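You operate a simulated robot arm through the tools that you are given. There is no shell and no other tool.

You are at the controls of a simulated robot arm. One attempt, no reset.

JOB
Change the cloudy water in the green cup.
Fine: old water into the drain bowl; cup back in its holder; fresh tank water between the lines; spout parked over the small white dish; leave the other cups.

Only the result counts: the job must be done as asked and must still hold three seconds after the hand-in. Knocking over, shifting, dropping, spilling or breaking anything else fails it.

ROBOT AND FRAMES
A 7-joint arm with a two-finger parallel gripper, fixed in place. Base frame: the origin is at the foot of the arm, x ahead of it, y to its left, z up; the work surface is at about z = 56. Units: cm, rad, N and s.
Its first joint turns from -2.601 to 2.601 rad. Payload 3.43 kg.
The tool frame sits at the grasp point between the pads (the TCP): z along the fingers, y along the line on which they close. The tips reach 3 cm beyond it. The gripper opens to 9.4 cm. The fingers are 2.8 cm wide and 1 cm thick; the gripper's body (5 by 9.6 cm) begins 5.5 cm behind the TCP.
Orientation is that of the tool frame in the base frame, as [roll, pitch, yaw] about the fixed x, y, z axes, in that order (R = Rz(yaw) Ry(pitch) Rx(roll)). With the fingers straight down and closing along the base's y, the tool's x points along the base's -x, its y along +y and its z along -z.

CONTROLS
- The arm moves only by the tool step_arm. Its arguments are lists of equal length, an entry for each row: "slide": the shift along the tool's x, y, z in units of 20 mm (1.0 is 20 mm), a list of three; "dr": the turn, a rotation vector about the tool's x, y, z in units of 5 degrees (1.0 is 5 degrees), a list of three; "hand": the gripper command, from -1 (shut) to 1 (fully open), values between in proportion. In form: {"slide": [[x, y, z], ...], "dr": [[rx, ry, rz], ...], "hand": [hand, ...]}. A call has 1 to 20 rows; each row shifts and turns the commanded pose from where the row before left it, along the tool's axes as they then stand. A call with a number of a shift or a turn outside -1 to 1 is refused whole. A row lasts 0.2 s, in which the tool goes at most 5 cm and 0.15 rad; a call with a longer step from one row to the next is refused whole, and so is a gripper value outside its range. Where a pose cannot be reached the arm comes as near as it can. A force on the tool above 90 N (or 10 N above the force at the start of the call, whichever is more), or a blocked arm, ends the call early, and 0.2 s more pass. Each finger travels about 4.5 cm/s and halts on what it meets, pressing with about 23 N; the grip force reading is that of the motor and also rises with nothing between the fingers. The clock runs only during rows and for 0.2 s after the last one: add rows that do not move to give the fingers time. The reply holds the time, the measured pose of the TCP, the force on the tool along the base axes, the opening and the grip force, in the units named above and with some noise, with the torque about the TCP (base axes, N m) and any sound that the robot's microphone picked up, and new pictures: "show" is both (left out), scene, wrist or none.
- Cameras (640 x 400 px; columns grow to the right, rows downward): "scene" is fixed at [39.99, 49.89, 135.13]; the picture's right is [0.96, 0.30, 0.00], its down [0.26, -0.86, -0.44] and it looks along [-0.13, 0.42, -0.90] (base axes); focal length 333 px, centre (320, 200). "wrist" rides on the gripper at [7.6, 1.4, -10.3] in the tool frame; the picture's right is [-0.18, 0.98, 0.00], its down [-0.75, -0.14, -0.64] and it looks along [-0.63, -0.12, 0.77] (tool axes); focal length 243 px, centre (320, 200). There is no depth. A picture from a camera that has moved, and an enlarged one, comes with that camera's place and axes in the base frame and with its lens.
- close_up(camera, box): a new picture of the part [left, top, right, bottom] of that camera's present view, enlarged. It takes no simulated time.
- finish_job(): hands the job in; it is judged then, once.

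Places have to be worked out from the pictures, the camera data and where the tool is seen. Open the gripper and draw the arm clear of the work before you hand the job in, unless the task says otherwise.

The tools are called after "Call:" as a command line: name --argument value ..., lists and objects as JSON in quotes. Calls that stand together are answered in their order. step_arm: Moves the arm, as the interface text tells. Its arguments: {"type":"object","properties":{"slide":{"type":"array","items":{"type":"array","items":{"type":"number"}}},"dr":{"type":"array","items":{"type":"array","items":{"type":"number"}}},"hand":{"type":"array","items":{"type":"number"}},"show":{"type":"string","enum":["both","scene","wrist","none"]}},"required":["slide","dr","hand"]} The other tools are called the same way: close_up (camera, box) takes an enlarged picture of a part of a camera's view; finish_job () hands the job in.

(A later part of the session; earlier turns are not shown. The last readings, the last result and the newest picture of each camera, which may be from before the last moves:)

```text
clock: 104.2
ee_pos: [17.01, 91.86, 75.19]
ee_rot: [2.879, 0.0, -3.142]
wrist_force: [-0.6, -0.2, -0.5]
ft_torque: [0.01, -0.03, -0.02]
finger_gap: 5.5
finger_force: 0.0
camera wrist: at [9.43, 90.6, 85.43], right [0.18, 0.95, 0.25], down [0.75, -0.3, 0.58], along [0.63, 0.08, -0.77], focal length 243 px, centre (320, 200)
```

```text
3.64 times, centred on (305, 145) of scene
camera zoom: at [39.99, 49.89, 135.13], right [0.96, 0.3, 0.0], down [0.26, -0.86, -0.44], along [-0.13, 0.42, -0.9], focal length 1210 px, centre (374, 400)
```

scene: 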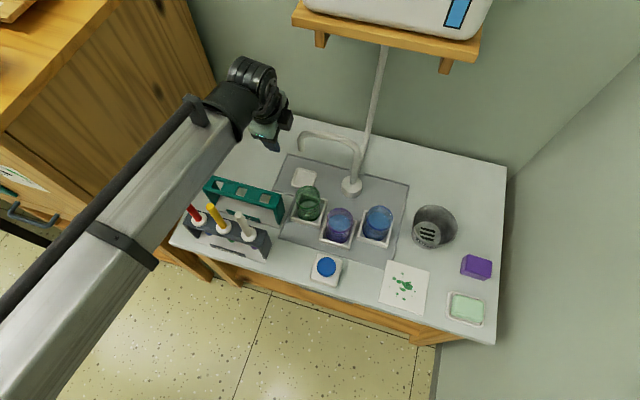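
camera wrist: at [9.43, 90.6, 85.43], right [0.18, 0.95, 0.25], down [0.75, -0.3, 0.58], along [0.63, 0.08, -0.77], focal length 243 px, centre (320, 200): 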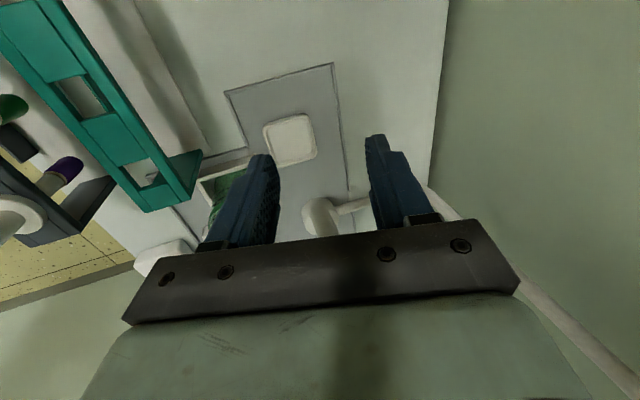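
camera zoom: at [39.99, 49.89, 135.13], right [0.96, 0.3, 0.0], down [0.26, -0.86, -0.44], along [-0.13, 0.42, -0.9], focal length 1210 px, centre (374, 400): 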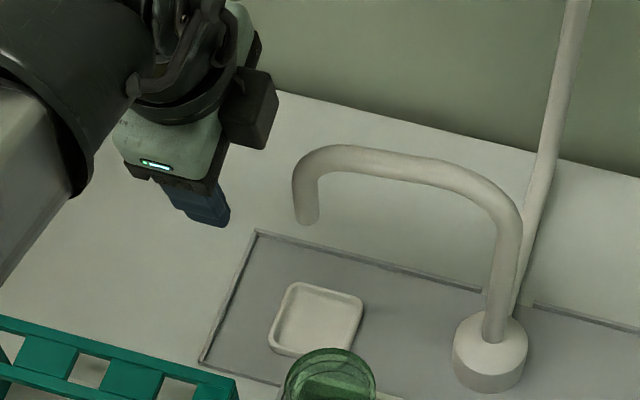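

The tip of the down-tube shows at about (22.5, 92.05, 70.4), centred in the gap, and the palm will pass above the spout's horizontal arm. I advance the remaining 5.5 cm to straddle it.

Call:
step_arm --slide '[[-0.5, 0, 0], [-0.5, 0, 0], [-0.5, 0, 0], [-0.5, 0.03, 0], [-0.4, 0.03, 0], [-0.3, 0, 0], [0, 0, 0]]' --dr '[[0, 0, 0], [0, 0, 0], [0, 0, 0], [0, 0, 0], [0, 0, 0], [0, 0, 0], [0, 0, 0]]' --hand '[0.17, 0.17, 0.17, 0.17, 0.17, 0.17, 0.17]'

```text
clock: 105.8
ee_pos: [22.47, 91.99, 75.29]
ee_rot: [2.879, -0.001, 3.142]
wrist_force: [0.1, -0.6, -0.1]
ft_torque: [0.01, -0.01, 0.01]
finger_gap: 5.53
finger_force: 0.1
camera wrist: at [14.85, 90.73, 85.44], right [0.18, 0.95, 0.25], down [0.75, -0.3, 0.58], along [0.63, 0.08, -0.77], focal length 243 px, centre (320, 200)
```

scene: 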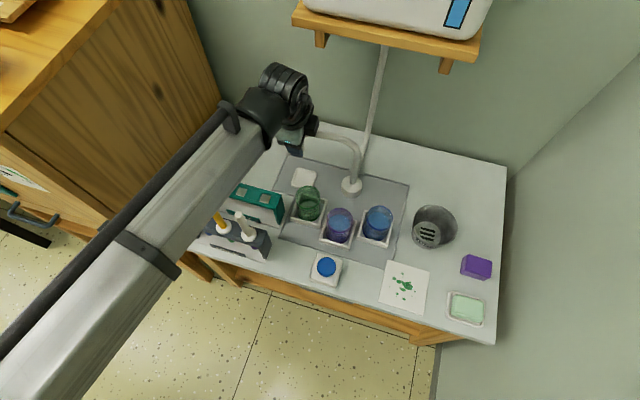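
wrist: 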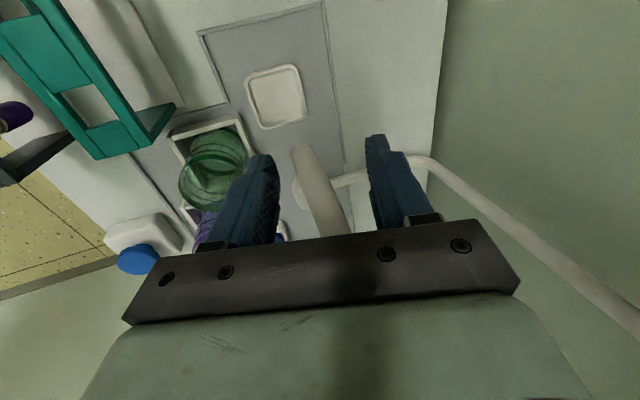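

The tube stands neatly between the fingers. I narrow the gap to about 3.8 cm and swing it along its arc about the column, turning the hand with it; first half (about 22°), then a check.

Call:
step_arm --slide '[[0, 0, 0], [0, 0, 0], [-0.005, -0.234, -0.063], [-0.005, -0.234, -0.063], [-0.005, -0.234, -0.063], [-0.005, -0.234, -0.063], [-0.005, -0.234, -0.063], [-0.005, -0.234, -0.063], [-0.005, -0.234, -0.063], [-0.005, -0.234, -0.063], [-0.005, -0.234, -0.063], [-0.005, -0.234, -0.063], [0, 0, 0], [0, 0, 0]]' --dr '[[0, 0, 0], [0, 0, 0], [0, 0.1165, -0.4345], [0, 0.1165, -0.4345], [0, 0.1165, -0.4345], [0, 0.1165, -0.4345], [0, 0.1165, -0.4345], [0, 0.1165, -0.4345], [0, 0.1165, -0.4345], [0, 0.1165, -0.4345], [0, 0.1165, -0.4345], [0, 0.1165, -0.4345], [0, 0, 0], [0, 0, 0]]' --hand '[-0.19, -0.19, -0.19, -0.19, -0.19, -0.19, -0.19, -0.19, -0.19, -0.19, -0.19, -0.19, -0.19, -0.19]'

```text
clock: 108.8
ee_pos: [23.41, 87.2, 75.32]
ee_rot: [2.88, 0.0, -2.748]
wrist_force: [0.3, 0.9, -0.1]
ft_torque: [0.03, -0.01, -0.01]
finger_gap: 3.81
finger_force: 0.1
camera wrist: at [16.88, 83.14, 85.53], right [-0.19, 0.95, 0.25], down [0.81, 0.01, 0.58], along [0.55, 0.32, -0.77], focal length 243 px, centre (320, 200)
```

scene: 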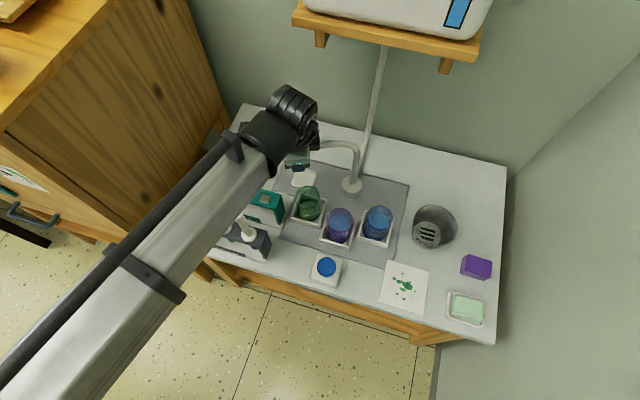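
wrist: 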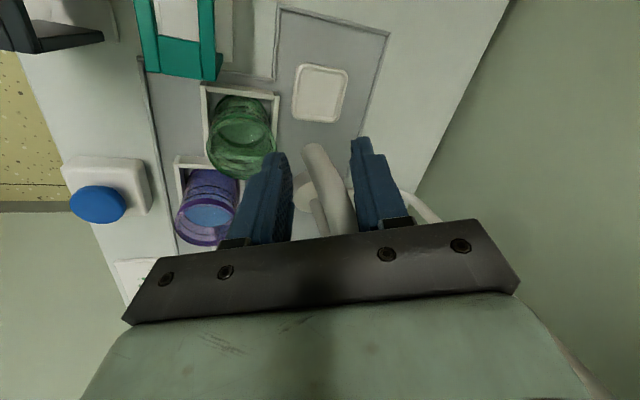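

The spout follows freely with about 1 N of drag. I continue the second half of the swing towards the green cup.

Call:
step_arm --slide '[[-0.005, -0.234, -0.063], [-0.005, -0.234, -0.063], [-0.005, -0.234, -0.063], [-0.005, -0.234, -0.063], [-0.005, -0.234, -0.063], [-0.005, -0.234, -0.063], [-0.005, -0.234, -0.063], [-0.005, -0.234, -0.063], [-0.005, -0.234, -0.063], [-0.005, -0.234, -0.063], [0, 0, 0], [0, 0, 0]]' --dr '[[0, 0.1165, -0.4345], [0, 0.1165, -0.4345], [0, 0.1165, -0.4345], [0, 0.1165, -0.4345], [0, 0.1165, -0.4345], [0, 0.1165, -0.4345], [0, 0.1165, -0.4345], [0, 0.1165, -0.4345], [0, 0.1165, -0.4345], [0, 0.1165, -0.4345], [0, 0, 0], [0, 0, 0]]' --hand '[-0.19, -0.19, -0.19, -0.19, -0.19, -0.19, -0.19, -0.19, -0.19, -0.19, -0.19, -0.19]'

```text
clock: 111.4
ee_pos: [26.02, 83.13, 75.33]
ee_rot: [2.88, 0.0, -2.357]
wrist_force: [-0.2, 0.5, 0.2]
ft_torque: [0.01, -0.05, 0.0]
finger_gap: 3.82
finger_force: 0.1
camera wrist: at [21.53, 76.89, 85.54], right [-0.54, 0.8, 0.25], down [0.75, 0.32, 0.58], along [0.39, 0.51, -0.77], focal length 243 px, centre (320, 200)
```

scene: 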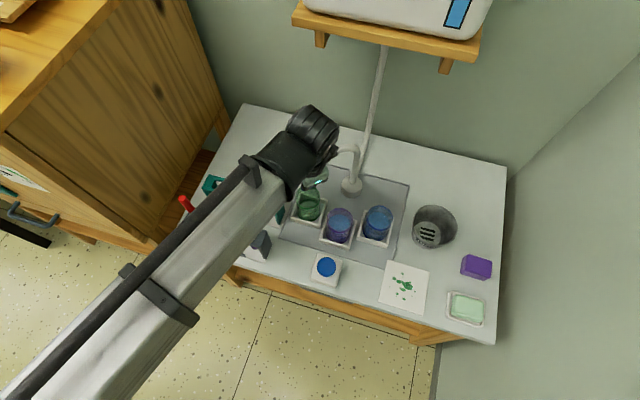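
wrist: 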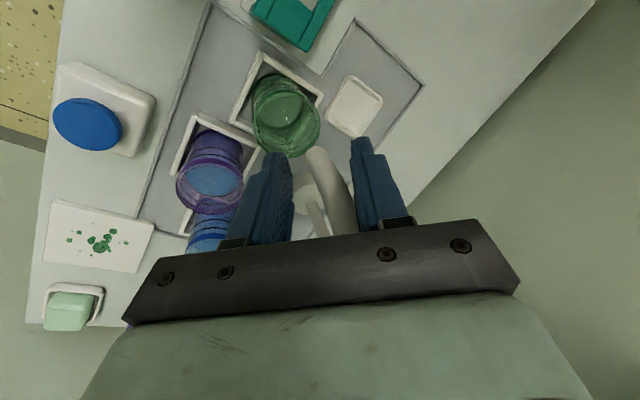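

The tip now hangs just short of the cup's centre. I zoom in to measure how much further to go.

Call:
close_up --camera "wrist" --box '[220, 40, 400, 240]'

Call:
close_up --camera "scene" --box '[280, 130, 380, 225]'

```text
2.00 times, centred on (310, 140) of wrist
camera zoom: at [21.53, 76.89, 85.54], right [-0.54, 0.8, 0.25], down [0.75, 0.32, 0.58], along [0.39, 0.51, -0.77], focal length 485 px, centre (340, 320)
```

zoom: 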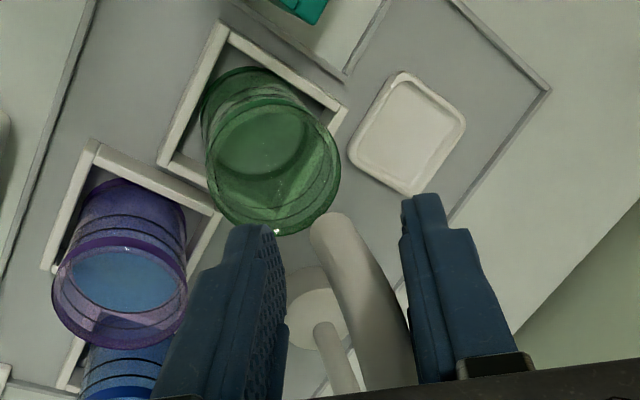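

```text
4.21 times, centred on (330, 178) of scene
camera zoom: at [39.99, 49.89, 135.13], right [0.96, 0.3, 0.0], down [0.26, -0.86, -0.44], along [-0.13, 0.42, -0.9], focal length 1401 px, centre (278, 295)
```

zoom: 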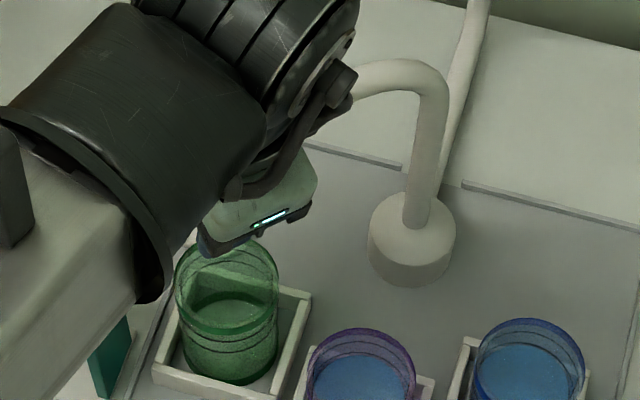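

The tip is about 1 cm short of the cup's centre along its arc. I push it that last 5° and then check again.

Call:
step_arm --slide '[[-0.005, -0.234, -0.063], [-0.005, -0.234, -0.063], [0, 0, 0], [0, 0, 0]]' --dr '[[0, 0.1165, -0.4345], [0, 0.1165, -0.4345], [0, 0, 0], [0, 0, 0]]' --hand '[-0.19, -0.19, -0.19, -0.19]'

Call:
close_up --camera "wrist" --box '[220, 40, 400, 240]'

```text
clock: 112.4
ee_pos: [26.72, 82.38, 75.5]
ee_rot: [2.879, -0.001, -2.28]
wrist_force: [-0.7, -0.4, 0.1]
ft_torque: [0.02, 0.02, 0.01]
finger_gap: 3.79
finger_force: 0.1
camera wrist: at [22.73, 75.88, 85.6], right [-0.6, 0.76, 0.25], down [0.72, 0.38, 0.58], along [0.35, 0.53, -0.77], focal length 243 px, centre (320, 200)
```

scene: 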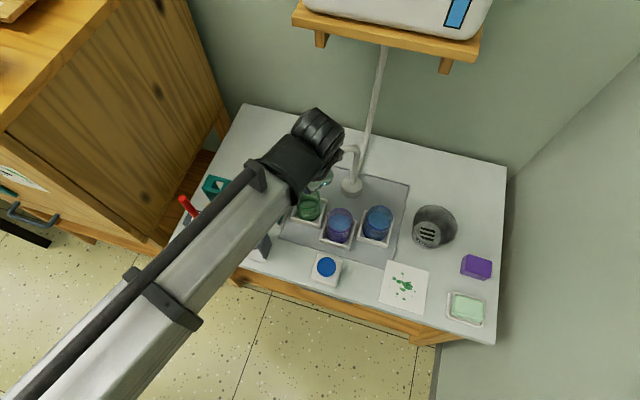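
wrist: 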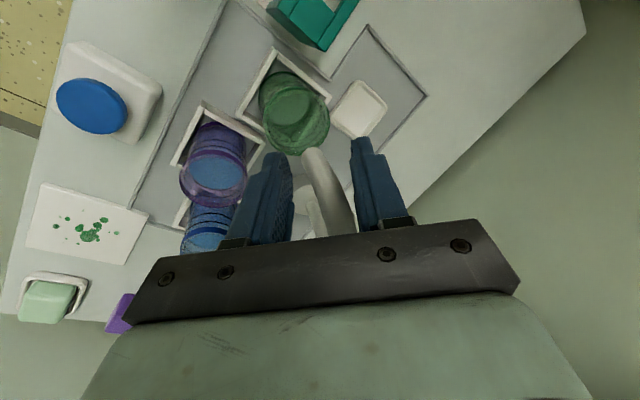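

```text
2.00 times, centred on (310, 140) of wrist
camera zoom: at [22.73, 75.88, 85.6], right [-0.6, 0.76, 0.25], down [0.72, 0.38, 0.58], along [0.35, 0.53, -0.77], focal length 485 px, centre (340, 320)
```

zoom: 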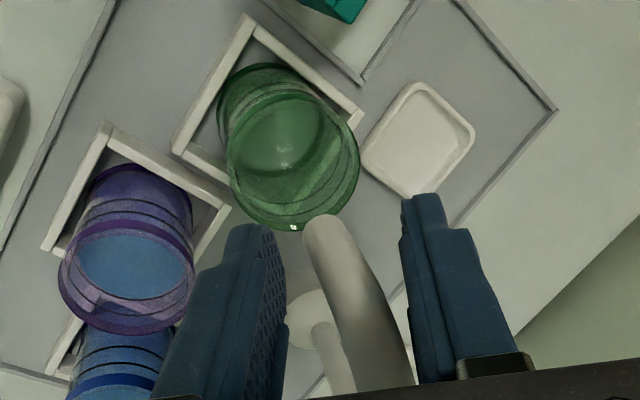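

The spout tip now hangs about 0.5 cm from the cup's axis, well inside its rim. I open the fingers a little, withdraw radially away from the column so the spout stays put, then rise.

Call:
step_arm --slide '[[0, 0, 0], [0, 0, 0], [0, 0, 0], [0.3, 0, 0], [0.5, 0, 0], [0.6, 0, 0], [0.6, 0, 0], [0.5, 0, 0], [0.4, 0, 0], [0, 0, 0]]' --dr '[[0, 0, 0], [0, 0, 0], [0, 0, 0], [0, 0, 0], [0, 0, 0], [0, 0, 0], [0, 0, 0], [0, 0, 0], [0, 0, 0], [0, 0, 0]]' --hand '[0.05, 0.17, 0.17, 0.17, 0.17, 0.17, 0.17, 0.17, 0.17, 0.17]'

```text
clock: 114.6
ee_pos: [22.94, 78.09, 75.38]
ee_rot: [2.877, 0.0, -2.279]
wrist_force: [-0.3, -0.6, 0.3]
ft_torque: [-0.01, -0.02, -0.02]
finger_gap: 5.48
finger_force: 0.1
camera wrist: at [18.96, 71.46, 85.51], right [-0.6, 0.76, 0.25], down [0.72, 0.37, 0.58], along [0.35, 0.53, -0.77], focal length 243 px, centre (320, 200)
```

scene: 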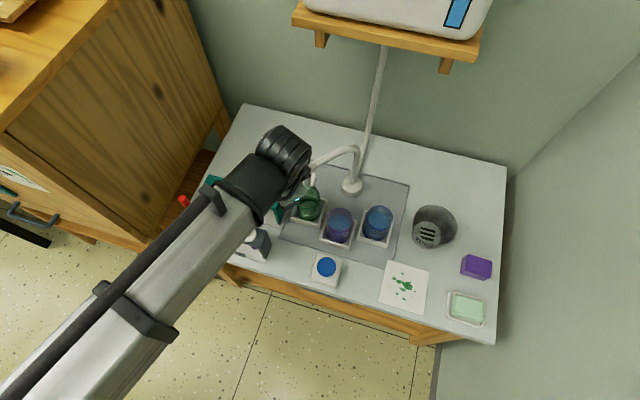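
wrist: 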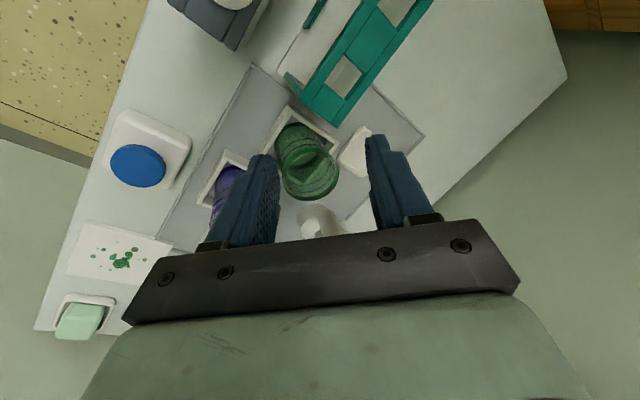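

The fingers are clear of the spout. I raise the hand and level it, then check that the spout stayed over the cup.

Call:
step_arm --slide '[[0, 0.1725, -0.644], [0, 0.1725, -0.644], [0, 0.1725, -0.644], [0, 0.1725, -0.644], [0, 0.1725, -0.644], [0, 0.1725, -0.644], [0, 0, 0], [0, 0, 0], [0, 0, 0], [0, 0, 0], [0, 0, 0], [0, 0, 0]]' --dr '[[0, 0, 0], [0, 0, 0], [0, 0, 0], [0, 0, 0], [0, 0, 0], [0, 0, 0], [0.75, 0, 0], [0.75, 0, 0], [0.75, 0, 0], [0.75, 0, 0], [0, 0, 0], [0, 0, 0]]' --hand '[0.17, 0, -0.2, -0.4, -0.6, -0.8, -1, -1, -1, -1, -1, -1]'

Call:
close_up --camera "scene" --box '[280, 130, 380, 225]'

```text
clock: 117.2
ee_pos: [23.09, 78.18, 83.39]
ee_rot: [-3.14, 0.0, -2.281]
wrist_force: [-0.1, -0.2, -0.5]
ft_torque: [-0.02, 0.0, 0.02]
finger_gap: 0.0
finger_force: 22.8
camera wrist: at [16.98, 73.23, 93.49], right [-0.63, 0.78, 0.0], down [0.6, 0.48, 0.64], along [0.5, 0.4, -0.77], focal length 243 px, centre (320, 200)
```

scene: 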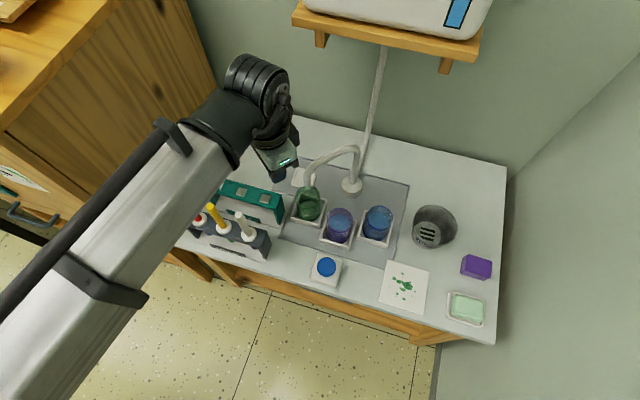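
wrist: 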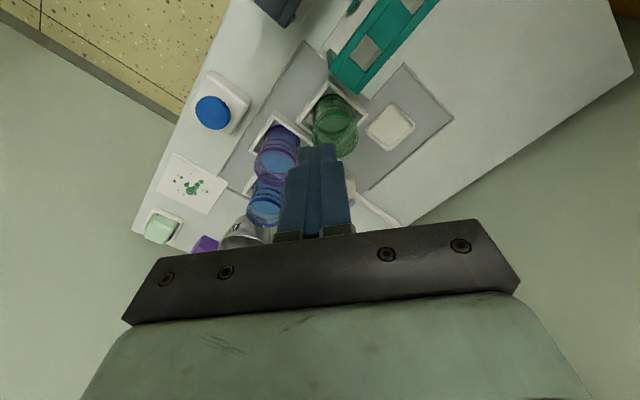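

```text
4.21 times, centred on (330, 178) of scene
camera zoom: at [39.99, 49.89, 135.13], right [0.96, 0.3, 0.0], down [0.26, -0.86, -0.44], along [-0.13, 0.42, -0.9], focal length 1401 px, centre (278, 295)
```

zoom: 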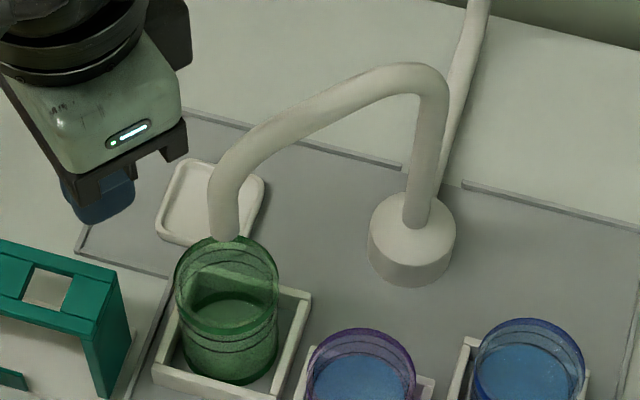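

The spout hangs right over the green cup and the dish is uncovered. I look closely at the cup interior to see its emptiness and the two marks before filling.

Call:
close_up --camera "scene" --box '[285, 170, 345, 225]'

Call:
close_up --camera "wrist" --box '[290, 70, 380, 160]'

Call:
close_up --camera "scene" --box '[310, 190, 400, 250]'

```text
7.27 times, centred on (315, 198) of scene
camera zoom: at [39.99, 49.89, 135.13], right [0.96, 0.3, 0.0], down [0.26, -0.86, -0.44], along [-0.13, 0.42, -0.9], focal length 2420 px, centre (356, 218)
```

zoom: 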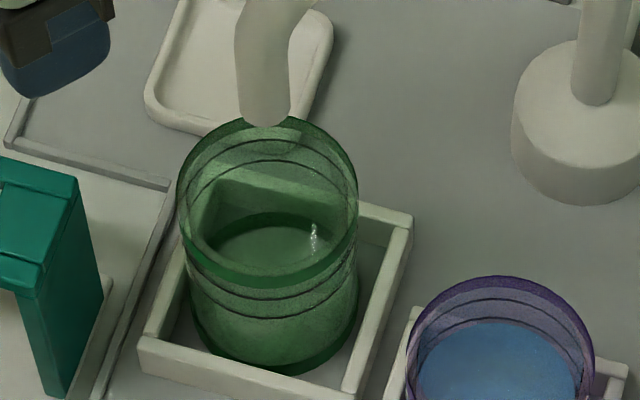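

```text
4.44 times, centred on (335, 115) of wrist
camera zoom: at [16.98, 73.23, 93.49], right [-0.63, 0.78, 0.0], down [0.6, 0.48, 0.64], along [0.5, 0.4, -0.77], focal length 1078 px, centre (253, 578)
```

zoom: 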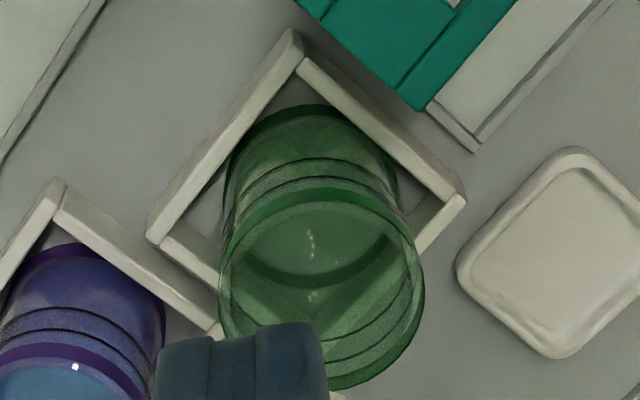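

```text
6.67 times, centred on (355, 220) of scene
camera zoom: at [39.99, 49.89, 135.13], right [0.96, 0.3, 0.0], down [0.26, -0.86, -0.44], along [-0.13, 0.42, -0.9], focal length 2218 px, centre (87, 67)
```

zoom: 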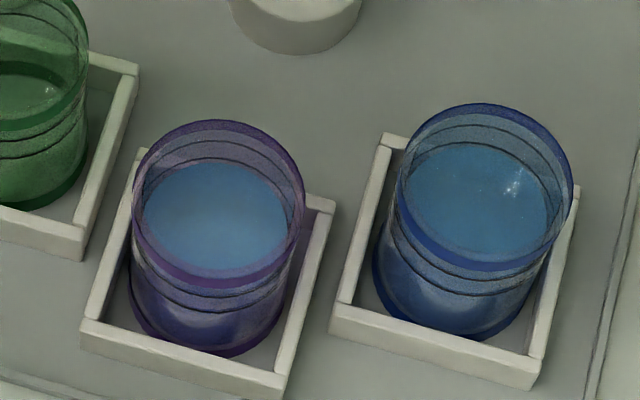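

The cup is clear and empty, and its two marks sit about 2.2 and 3.7 cm below the rim; the neighbouring cups are filled between theirs. With the fingers shut, I turn the hand so its camera will look past the palm at the cup, and move above the blue button.

Call:
step_arm --slide '[[0, 0, 0], [0, 0, 0], [0, 0, 0], [0.094, -0.4, 0.3], [0.094, -0.7, 0.5], [0.094, -0.8, 0.5], [0.094, -0.8, 0.5], [0.094, -0.8, 0.5], [0.094, -0.8, 0.5], [0.094, -0.8, 0.5], [0.094, -0.8, 0.5], [0.094, -0.8, 0.5], [0.094, -0.6, 0.5], [0, -0.37, 0.2], [0, 0, 0], [0, 0, 0]]' --dr '[[0, 0, -0.87], [0, 0, -0.87], [0, 0, -0.87], [0, 0, 0], [0, 0, 0], [0, 0, 0], [0, 0, 0], [0, 0, 0], [0, 0, 0], [0, 0, 0], [0, 0, 0], [0, 0, 0], [0, 0, 0], [0, 0, 0], [0, 0, 0], [0, 0, 0]]' --hand '[-1, -1, -1, -1, -1, -1, -1, -1, -1, -1, -1, -1, -1, -1, -1, -1]'

```text
clock: 120.6
ee_pos: [35.75, 69.24, 73.25]
ee_rot: [-3.141, 0.0, -2.053]
wrist_force: [0.2, -0.1, 0.3]
ft_torque: [0.01, 0.05, -0.02]
finger_gap: 0.03
finger_force: 23.3
camera wrist: at [30.99, 63.18, 83.51], right [-0.79, 0.62, 0.0], down [0.47, 0.6, 0.64], along [0.4, 0.51, -0.77], focal length 243 px, centre (320, 200)
```

scene: 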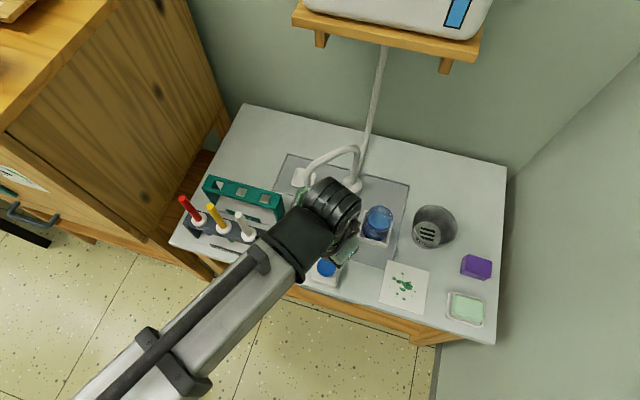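
wrist: 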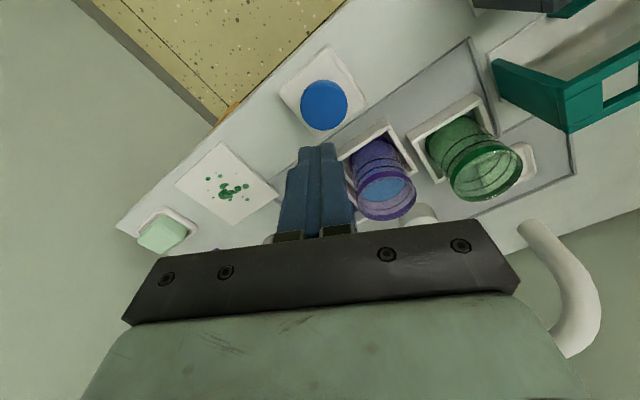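

The view is as planned: button straight ahead of the fingertips, cup and spout visible to the right. I zoom to check the aim and the button's height.

Call:
close_up --camera "wrist" --box '[270, 40, 380, 160]'

Call:
close_up --camera "wrist" --box '[400, 80, 560, 240]'

```text
3.33 times, centred on (325, 100) of wrist
camera zoom: at [30.99, 63.18, 83.51], right [-0.79, 0.62, 0.0], down [0.47, 0.6, 0.64], along [0.4, 0.51, -0.77], focal length 809 px, centre (303, 533)
```

zoom: 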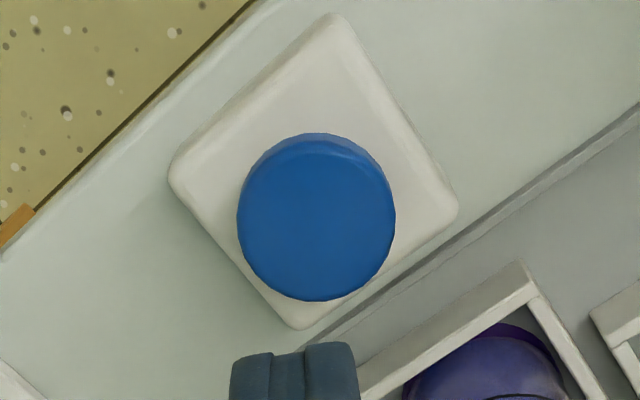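

```text
2.50 times, centred on (480, 160) of wrist
camera zoom: at [30.99, 63.18, 83.51], right [-0.79, 0.62, 0.0], down [0.47, 0.6, 0.64], along [0.4, 0.51, -0.77], focal length 606 px, centre (-80, 300)
```

zoom: 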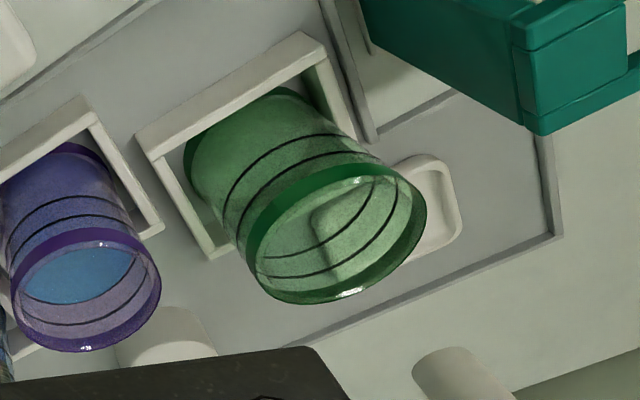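

The button centre is 0.35 cm off to the side, so I correct that and descend to about 1.5–2 cm above the button.

Call:
step_arm --slide '[[0, 0.18, 0], [0, 0, 0.5], [0, 0, 0.8], [0, 0, 0.8], [0, 0, 0.8], [0, 0, 0.6], [0, 0, 0.4], [0, 0, 0], [0, 0, 0]]' --dr '[[0, 0, 0], [0, 0, 0], [0, 0, 0], [0, 0, 0], [0, 0, 0], [0, 0, 0], [0, 0, 0], [0, 0, 0], [0, 0, 0]]' --hand '[-1, -1, -1, -1, -1, -1, -1, -1, -1]'

Call:
close_up --camera "wrist" --box '[250, 60, 410, 220]'

Call:
close_up --camera "wrist" --box '[480, 100, 640, 300]'

```text
clock: 122.6
ee_pos: [35.49, 69.44, 65.53]
ee_rot: [3.14, 0.002, -2.053]
wrist_force: [0.4, 0.3, 0.3]
ft_torque: [-0.01, -0.01, 0.01]
finger_gap: 0.0
finger_force: 23.1
camera wrist: at [30.64, 63.38, 75.67], right [-0.79, 0.62, 0.0], down [0.47, 0.6, 0.64], along [0.4, 0.51, -0.77], focal length 243 px, centre (320, 200)
```

scene: 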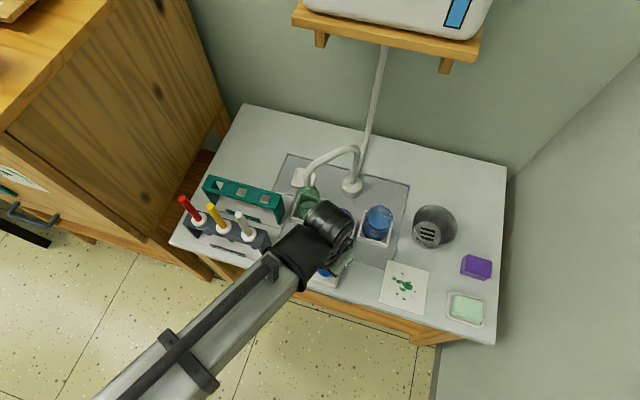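
wrist: 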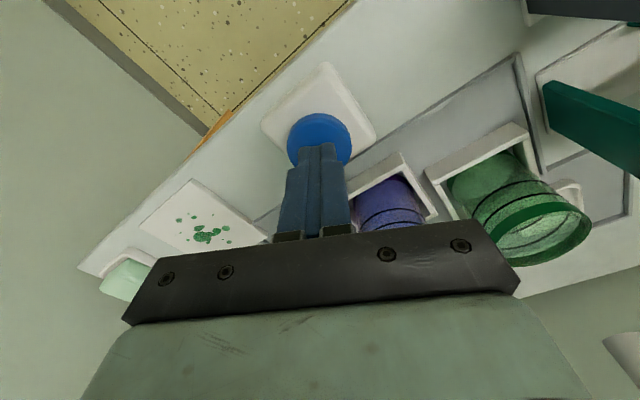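

```text
2.50 times, centred on (330, 140) of wrist
camera zoom: at [30.64, 63.38, 75.67], right [-0.79, 0.62, 0.0], down [0.47, 0.6, 0.64], along [0.4, 0.51, -0.77], focal length 606 px, centre (295, 350)
```

zoom: 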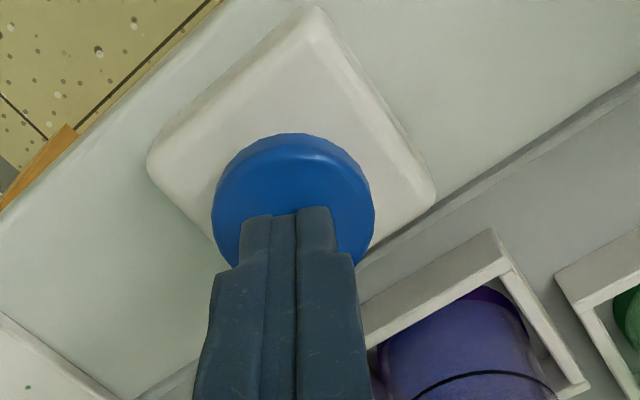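

```text
2.00 times, centred on (560, 200) of wrist
camera zoom: at [30.64, 63.38, 75.67], right [-0.79, 0.62, 0.0], down [0.47, 0.6, 0.64], along [0.4, 0.51, -0.77], focal length 485 px, centre (-160, 200)
```

zoom: 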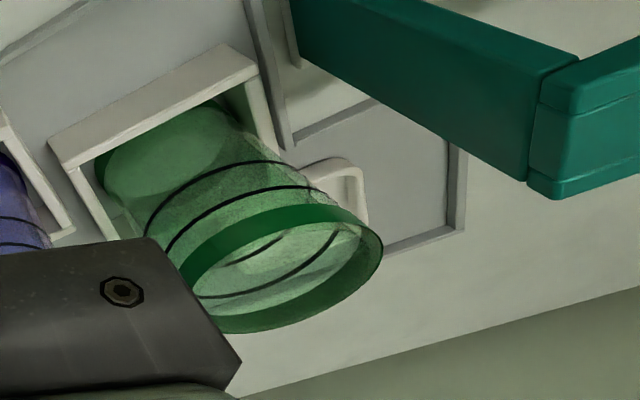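

The fingertips are centred over the button about 2 cm up, and the green cup with both marks stays visible beside the palm. I go down in 2 mm rows, watching force and sound.

Call:
step_arm --slide '[[0, 0, 0.15], [0, 0, 0.15], [0, 0, 0.1], [0, 0, 0.1], [0, 0, 0]]' --dr '[[0, 0, 0], [0, 0, 0], [0, 0, 0], [0, 0, 0], [0, 0, 0]]' --hand '[-1, -1, -1, -1, -1]' --show "wrist"

```text
clock: 123.8
ee_pos: [35.35, 69.55, 64.53]
ee_rot: [-3.141, -0.001, -2.053]
wrist_force: [-0.4, 0.3, -0.2]
ft_torque: [0.01, 0.0, 0.0]
finger_gap: 0.02
finger_force: 23.4
camera wrist: at [30.67, 63.35, 74.72], right [-0.79, 0.62, 0.0], down [0.47, 0.6, 0.64], along [0.4, 0.51, -0.77], focal length 243 px, centre (320, 200)
```

wrist: 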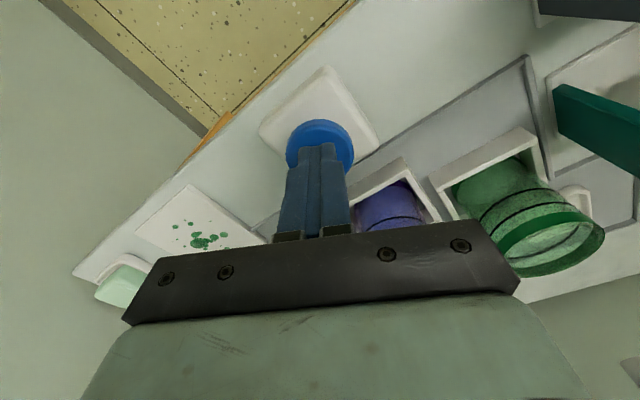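

No contact yet at tip height about 61.5. I continue down another 8 mm in small rows.

Call:
step_arm --slide '[[0, 0, 0.1], [0, 0, 0.1], [0, 0, 0.1], [0, 0, 0.1], [0, 0, 0]]' --dr '[[0, 0, 0], [0, 0, 0], [0, 0, 0], [0, 0, 0], [0, 0, 0]]' --hand '[-1, -1, -1, -1, -1]' --show "wrist"

```text
clock: 125.0
ee_pos: [35.36, 69.41, 63.78]
ee_rot: [3.142, 0.002, -2.053]
wrist_force: [1.6, 0.2, 3.5]
ft_torque: [0.01, -0.06, 0.01]
finger_gap: 0.0
finger_force: 23.3
heard: click
camera wrist: at [30.68, 63.37, 73.94], right [-0.79, 0.62, 0.0], down [0.47, 0.6, 0.64], along [0.4, 0.51, -0.77], focal length 243 px, centre (320, 200)
```

wrist: 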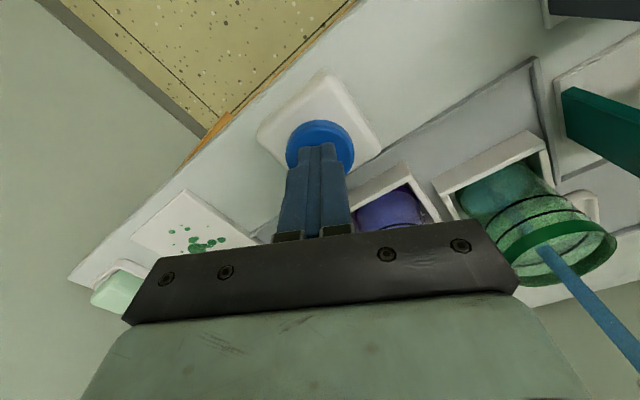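

A click, 3.5 N, and a blue stream is now falling into the green cup. Zooming costs no time, so I check the level.

Call:
close_up --camera "wrist" --box '[440, 110, 640, 300]'

Call:
close_up --camera "scene" --box '[285, 165, 345, 225]'

```text
2.11 times, centred on (540, 205) of wrist
camera zoom: at [30.68, 63.37, 73.94], right [-0.79, 0.62, 0.0], down [0.47, 0.6, 0.64], along [0.4, 0.51, -0.77], focal length 511 px, centre (-143, 190)
```

zoom: 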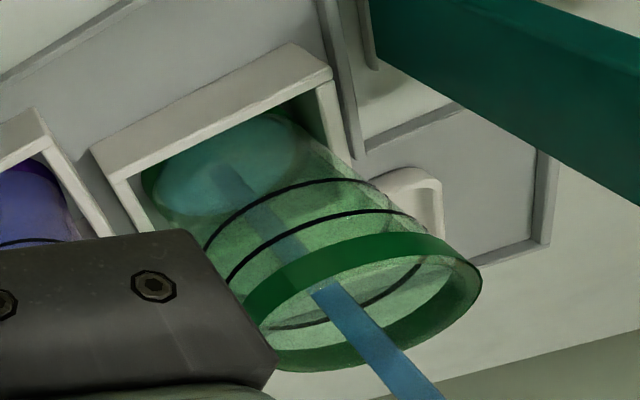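

```text
6.67 times, centred on (315, 195) of scene
camera zoom: at [39.99, 49.89, 135.13], right [0.96, 0.3, 0.0], down [0.26, -0.86, -0.44], along [-0.13, 0.42, -0.9], focal length 2218 px, centre (353, 233)
```

zoom: 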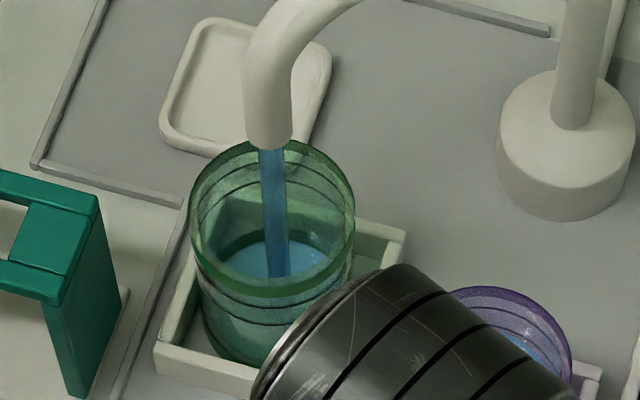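

The level is still near the bottom. I test early whether the button is momentary: I lift 4 mm off and see if the stream stops.

Call:
step_arm --slide '[[0, 0, -0.2], [0, 0, -0.1]]' --dr '[[0, 0, 0], [0, 0, 0]]' --hand '[-1, -1]' --show "wrist"

Call:
close_up --camera "scene" --box '[285, 165, 345, 225]'

```text
clock: 125.6
ee_pos: [35.47, 69.61, 64.24]
ee_rot: [3.141, 0.002, -2.053]
wrist_force: [-0.6, 0.0, 0.7]
ft_torque: [0.0, 0.0, -0.02]
finger_gap: 0.0
finger_force: 22.4
camera wrist: at [30.63, 63.42, 74.53], right [-0.79, 0.62, 0.0], down [0.47, 0.6, 0.64], along [0.4, 0.51, -0.77], focal length 243 px, centre (320, 200)
```

wrist: 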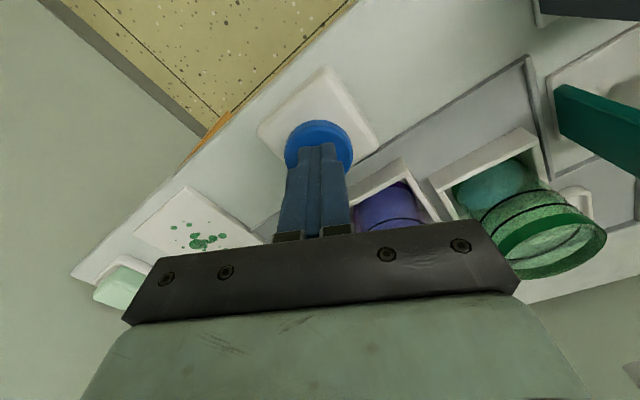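

```text
6.67 times, centred on (315, 195) of scene
camera zoom: at [39.99, 49.89, 135.13], right [0.96, 0.3, 0.0], down [0.26, -0.86, -0.44], along [-0.13, 0.42, -0.9], focal length 2218 px, centre (353, 233)
```

zoom: 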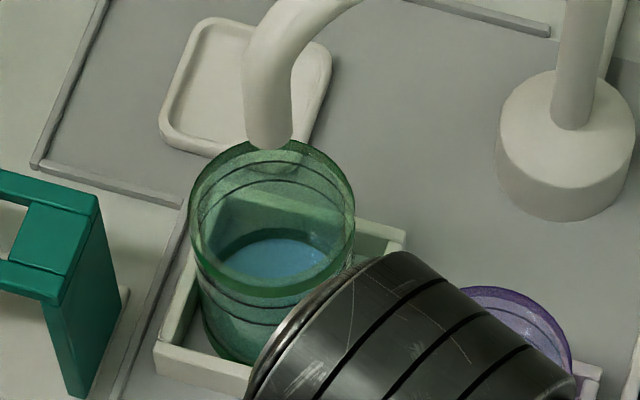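

Releasing stops the stream, so flow runs only while pressed; the level is about 0.5 cm deep after under a second. I press again and hold in short stretches, checking the level each time.

Call:
step_arm --slide '[[0, 0, 0.2], [0, 0, 0.1], [0, 0, 0], [0, 0, 0], [0, 0, 0], [0, 0, 0]]' --dr '[[0, 0, 0], [0, 0, 0], [0, 0, 0], [0, 0, 0], [0, 0, 0], [0, 0, 0]]' --hand '[-1, -1, -1, -1, -1, -1]' --show "wrist"

Call:
close_up --camera "scene" --box '[285, 165, 345, 225]'

Call:
close_up --camera "wrist" --box '[440, 110, 640, 300]'

```text
clock: 127.0
ee_pos: [35.37, 69.46, 63.85]
ee_rot: [-3.141, 0.001, -2.052]
wrist_force: [-0.5, 0.0, 3.4]
ft_torque: [0.0, 0.0, 0.03]
finger_gap: 0.0
finger_force: 22.9
heard: click
camera wrist: at [30.64, 63.44, 73.98], right [-0.79, 0.62, 0.0], down [0.47, 0.6, 0.64], along [0.4, 0.51, -0.77], focal length 243 px, centre (320, 200)
```

wrist: 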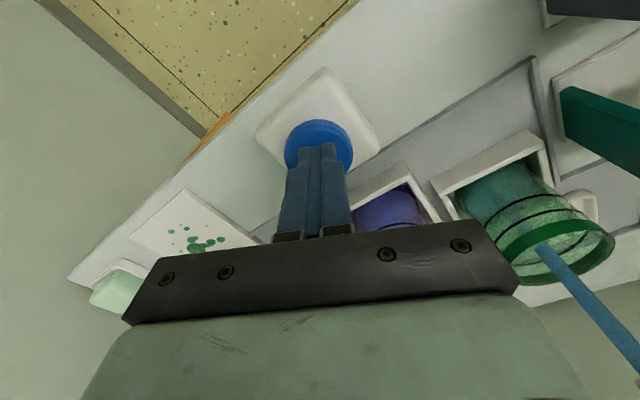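

```text
6.67 times, centred on (315, 195) of scene
camera zoom: at [39.99, 49.89, 135.13], right [0.96, 0.3, 0.0], down [0.26, -0.86, -0.44], along [-0.13, 0.42, -0.9], focal length 2218 px, centre (353, 233)
```

zoom: 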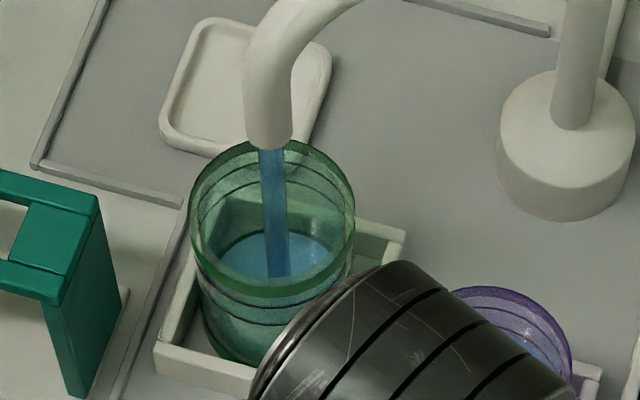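

```text
2.11 times, centred on (540, 205) of wrist
camera zoom: at [30.64, 63.44, 73.98], right [-0.79, 0.62, 0.0], down [0.47, 0.6, 0.64], along [0.4, 0.51, -0.77], focal length 511 px, centre (-143, 190)
```

zoom: 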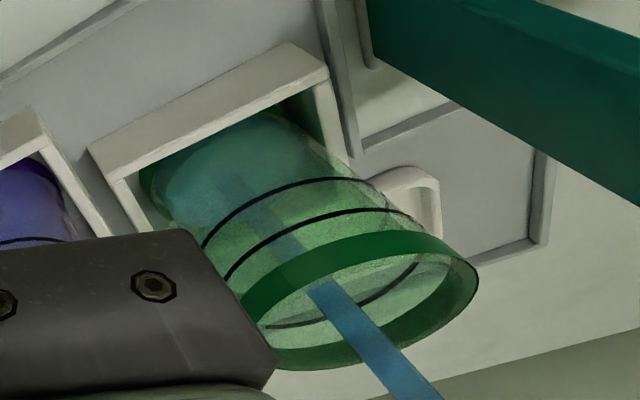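

Slow fill, roughly 0.6 cm per second. I keep it pressed for about 2 s more and look again.

Call:
step_arm --slide '[[0, 0, 0], [0, 0, 0], [0, 0, 0], [0, 0, 0], [0, 0, 0], [0, 0, 0], [0, 0, 0], [0, 0, 0], [0, 0, 0], [0, 0, 0]]' --dr '[[0, 0, 0], [0, 0, 0], [0, 0, 0], [0, 0, 0], [0, 0, 0], [0, 0, 0], [0, 0, 0], [0, 0, 0], [0, 0, 0], [0, 0, 0]]' --hand '[-1, -1, -1, -1, -1, -1, -1, -1, -1, -1]' --show "none"

Call:
close_up --camera "scene" --box '[285, 165, 345, 225]'

Call:
close_up --camera "wrist" --box '[440, 110, 640, 300]'

```text
clock: 129.2
ee_pos: [35.4, 69.47, 63.87]
ee_rot: [-3.141, 0.001, -2.053]
wrist_force: [0.4, 0.2, 3.8]
ft_torque: [0.0, -0.03, 0.0]
finger_gap: 0.0
finger_force: 22.9
```

```text
6.67 times, centred on (315, 195) of scene
camera zoom: at [39.99, 49.89, 135.13], right [0.96, 0.3, 0.0], down [0.26, -0.86, -0.44], along [-0.13, 0.42, -0.9], focal length 2218 px, centre (353, 233)
```

zoom: 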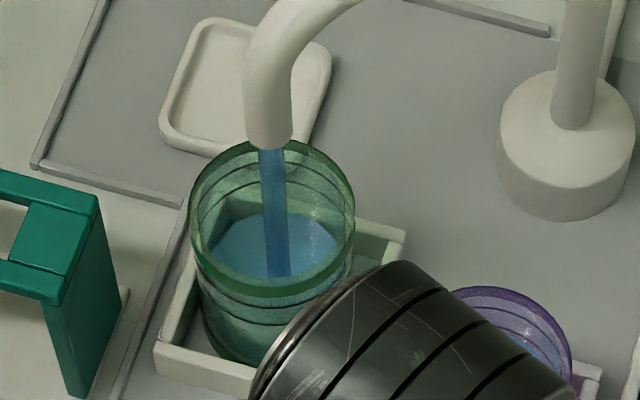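

```text
2.11 times, centred on (540, 205) of wrist
camera zoom: at [30.64, 63.44, 73.97], right [-0.79, 0.62, 0.0], down [0.47, 0.6, 0.64], along [0.4, 0.51, -0.77], focal length 511 px, centre (-143, 190)
```

zoom: 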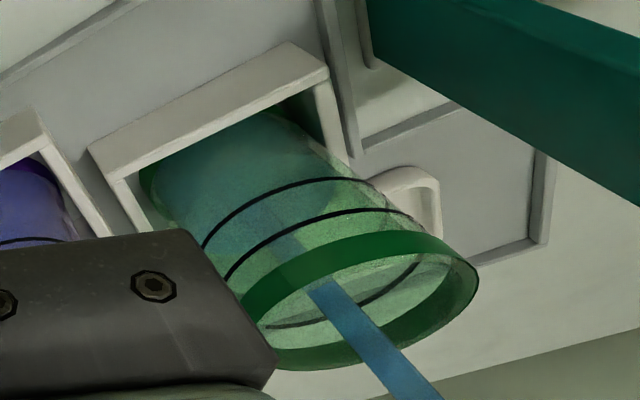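

The level has risen to about z=59.8. I zoom tighter to see how far it is below the lower mark.

Call:
close_up --camera "scene" --box '[295, 180, 325, 210]'

Call:
close_up --camera "wrist" --box '[480, 150, 600, 270]'

```text
13.33 times, centred on (310, 195) of scene
camera zoom: at [39.99, 49.89, 135.13], right [0.96, 0.3, 0.0], down [0.26, -0.86, -0.44], along [-0.13, 0.42, -0.9], focal length 4437 px, centre (453, 267)
```

zoom: 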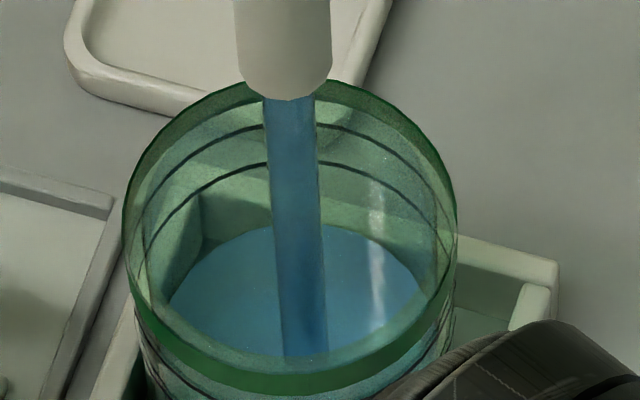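

```text
3.33 times, centred on (540, 210) of wrist
camera zoom: at [30.64, 63.44, 73.97], right [-0.79, 0.62, 0.0], down [0.47, 0.6, 0.64], along [0.4, 0.51, -0.77], focal length 809 px, centre (-413, 167)
```

zoom: 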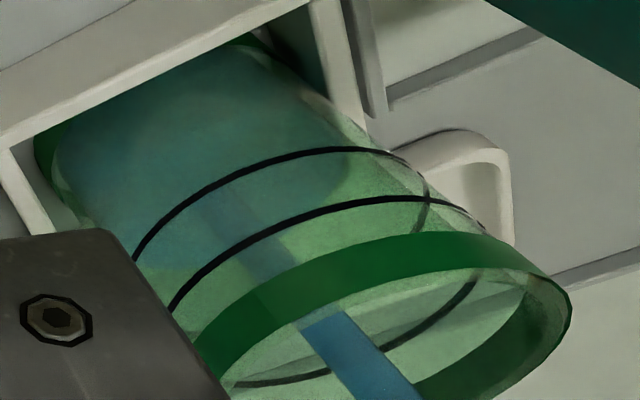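

At this zoom the marks on the back wall are clear: upper at row 122, lower at row 163, with the water's back edge at row 226. Allowing for the wall thickness I aim for row 150 or so; at about 0.69 cm/s that is nearly 5 s away, so I hold 2.6 s more and recheck.

Call:
step_arm --slide '[[0, 0, 0], [0, 0, 0], [0, 0, 0], [0, 0, 0], [0, 0, 0], [0, 0, 0], [0, 0, 0], [0, 0, 0], [0, 0, 0], [0, 0, 0], [0, 0, 0], [0, 0, 0]]' --dr '[[0, 0, 0], [0, 0, 0], [0, 0, 0], [0, 0, 0], [0, 0, 0], [0, 0, 0], [0, 0, 0], [0, 0, 0], [0, 0, 0], [0, 0, 0], [0, 0, 0], [0, 0, 0]]' --hand '[-1, -1, -1, -1, -1, -1, -1, -1, -1, -1, -1, -1]' --show "none"

Call:
close_up --camera "scene" --box '[295, 180, 325, 210]'

Call:
close_up --camera "wrist" --box '[480, 150, 600, 270]'

```text
clock: 131.8
ee_pos: [35.44, 69.62, 63.84]
ee_rot: [3.141, 0.003, -2.053]
wrist_force: [0.1, 1.0, 2.3]
ft_torque: [0.0, -0.02, -0.03]
finger_gap: 0.01
finger_force: 23.1
```

```text
13.33 times, centred on (310, 195) of scene
camera zoom: at [39.99, 49.89, 135.13], right [0.96, 0.3, 0.0], down [0.26, -0.86, -0.44], along [-0.13, 0.42, -0.9], focal length 4437 px, centre (453, 267)
```

zoom: 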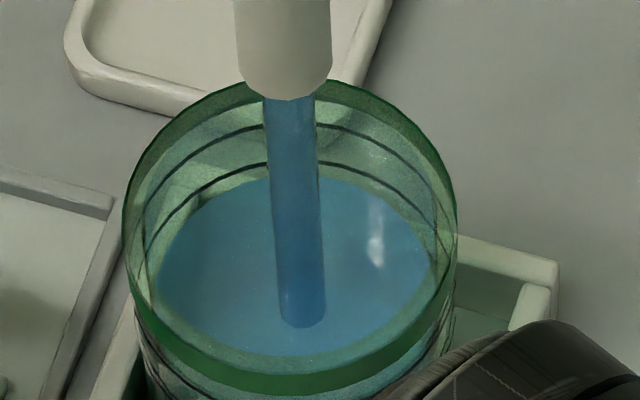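

```text
3.33 times, centred on (540, 210) of wrist
camera zoom: at [30.64, 63.44, 73.97], right [-0.79, 0.62, 0.0], down [0.47, 0.6, 0.64], along [0.4, 0.51, -0.77], focal length 809 px, centre (-413, 167)
```

zoom: 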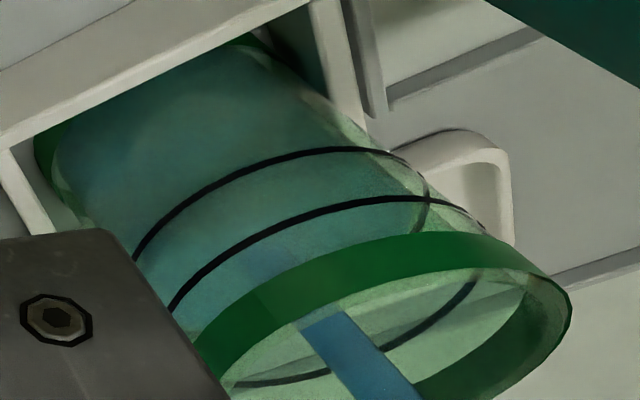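

The water's back edge is now at row 178, about at the lower mark. I hold one more second and recheck.

Call:
step_arm --slide '[[0, 0, 0], [0, 0, 0], [0, 0, 0], [0, 0, 0]]' --dr '[[0, 0, 0], [0, 0, 0], [0, 0, 0], [0, 0, 0]]' --hand '[-1, -1, -1, -1]' --show "none"

Call:
close_up --camera "scene" --box '[295, 180, 325, 210]'

Call:
close_up --camera "wrist" --box '[480, 150, 600, 270]'

```text
clock: 132.8
ee_pos: [35.38, 69.58, 63.72]
ee_rot: [3.141, 0.001, -2.053]
wrist_force: [0.6, 1.5, 3.1]
ft_torque: [0.01, 0.0, -0.01]
finger_gap: 0.0
finger_force: 22.8
```

```text
13.33 times, centred on (310, 195) of scene
camera zoom: at [39.99, 49.89, 135.13], right [0.96, 0.3, 0.0], down [0.26, -0.86, -0.44], along [-0.13, 0.42, -0.9], focal length 4437 px, centre (453, 267)
```

zoom: 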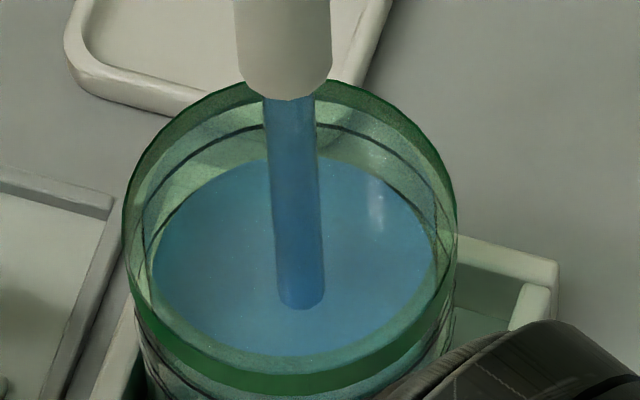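

```text
3.33 times, centred on (540, 210) of wrist
camera zoom: at [30.64, 63.44, 73.97], right [-0.79, 0.62, 0.0], down [0.47, 0.6, 0.64], along [0.4, 0.51, -0.77], focal length 809 px, centre (-413, 167)
```

zoom: 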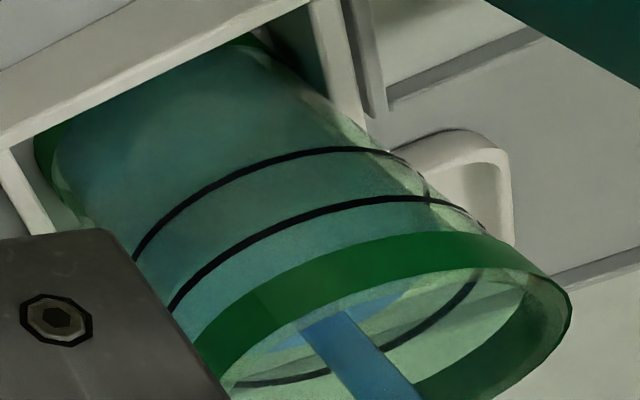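

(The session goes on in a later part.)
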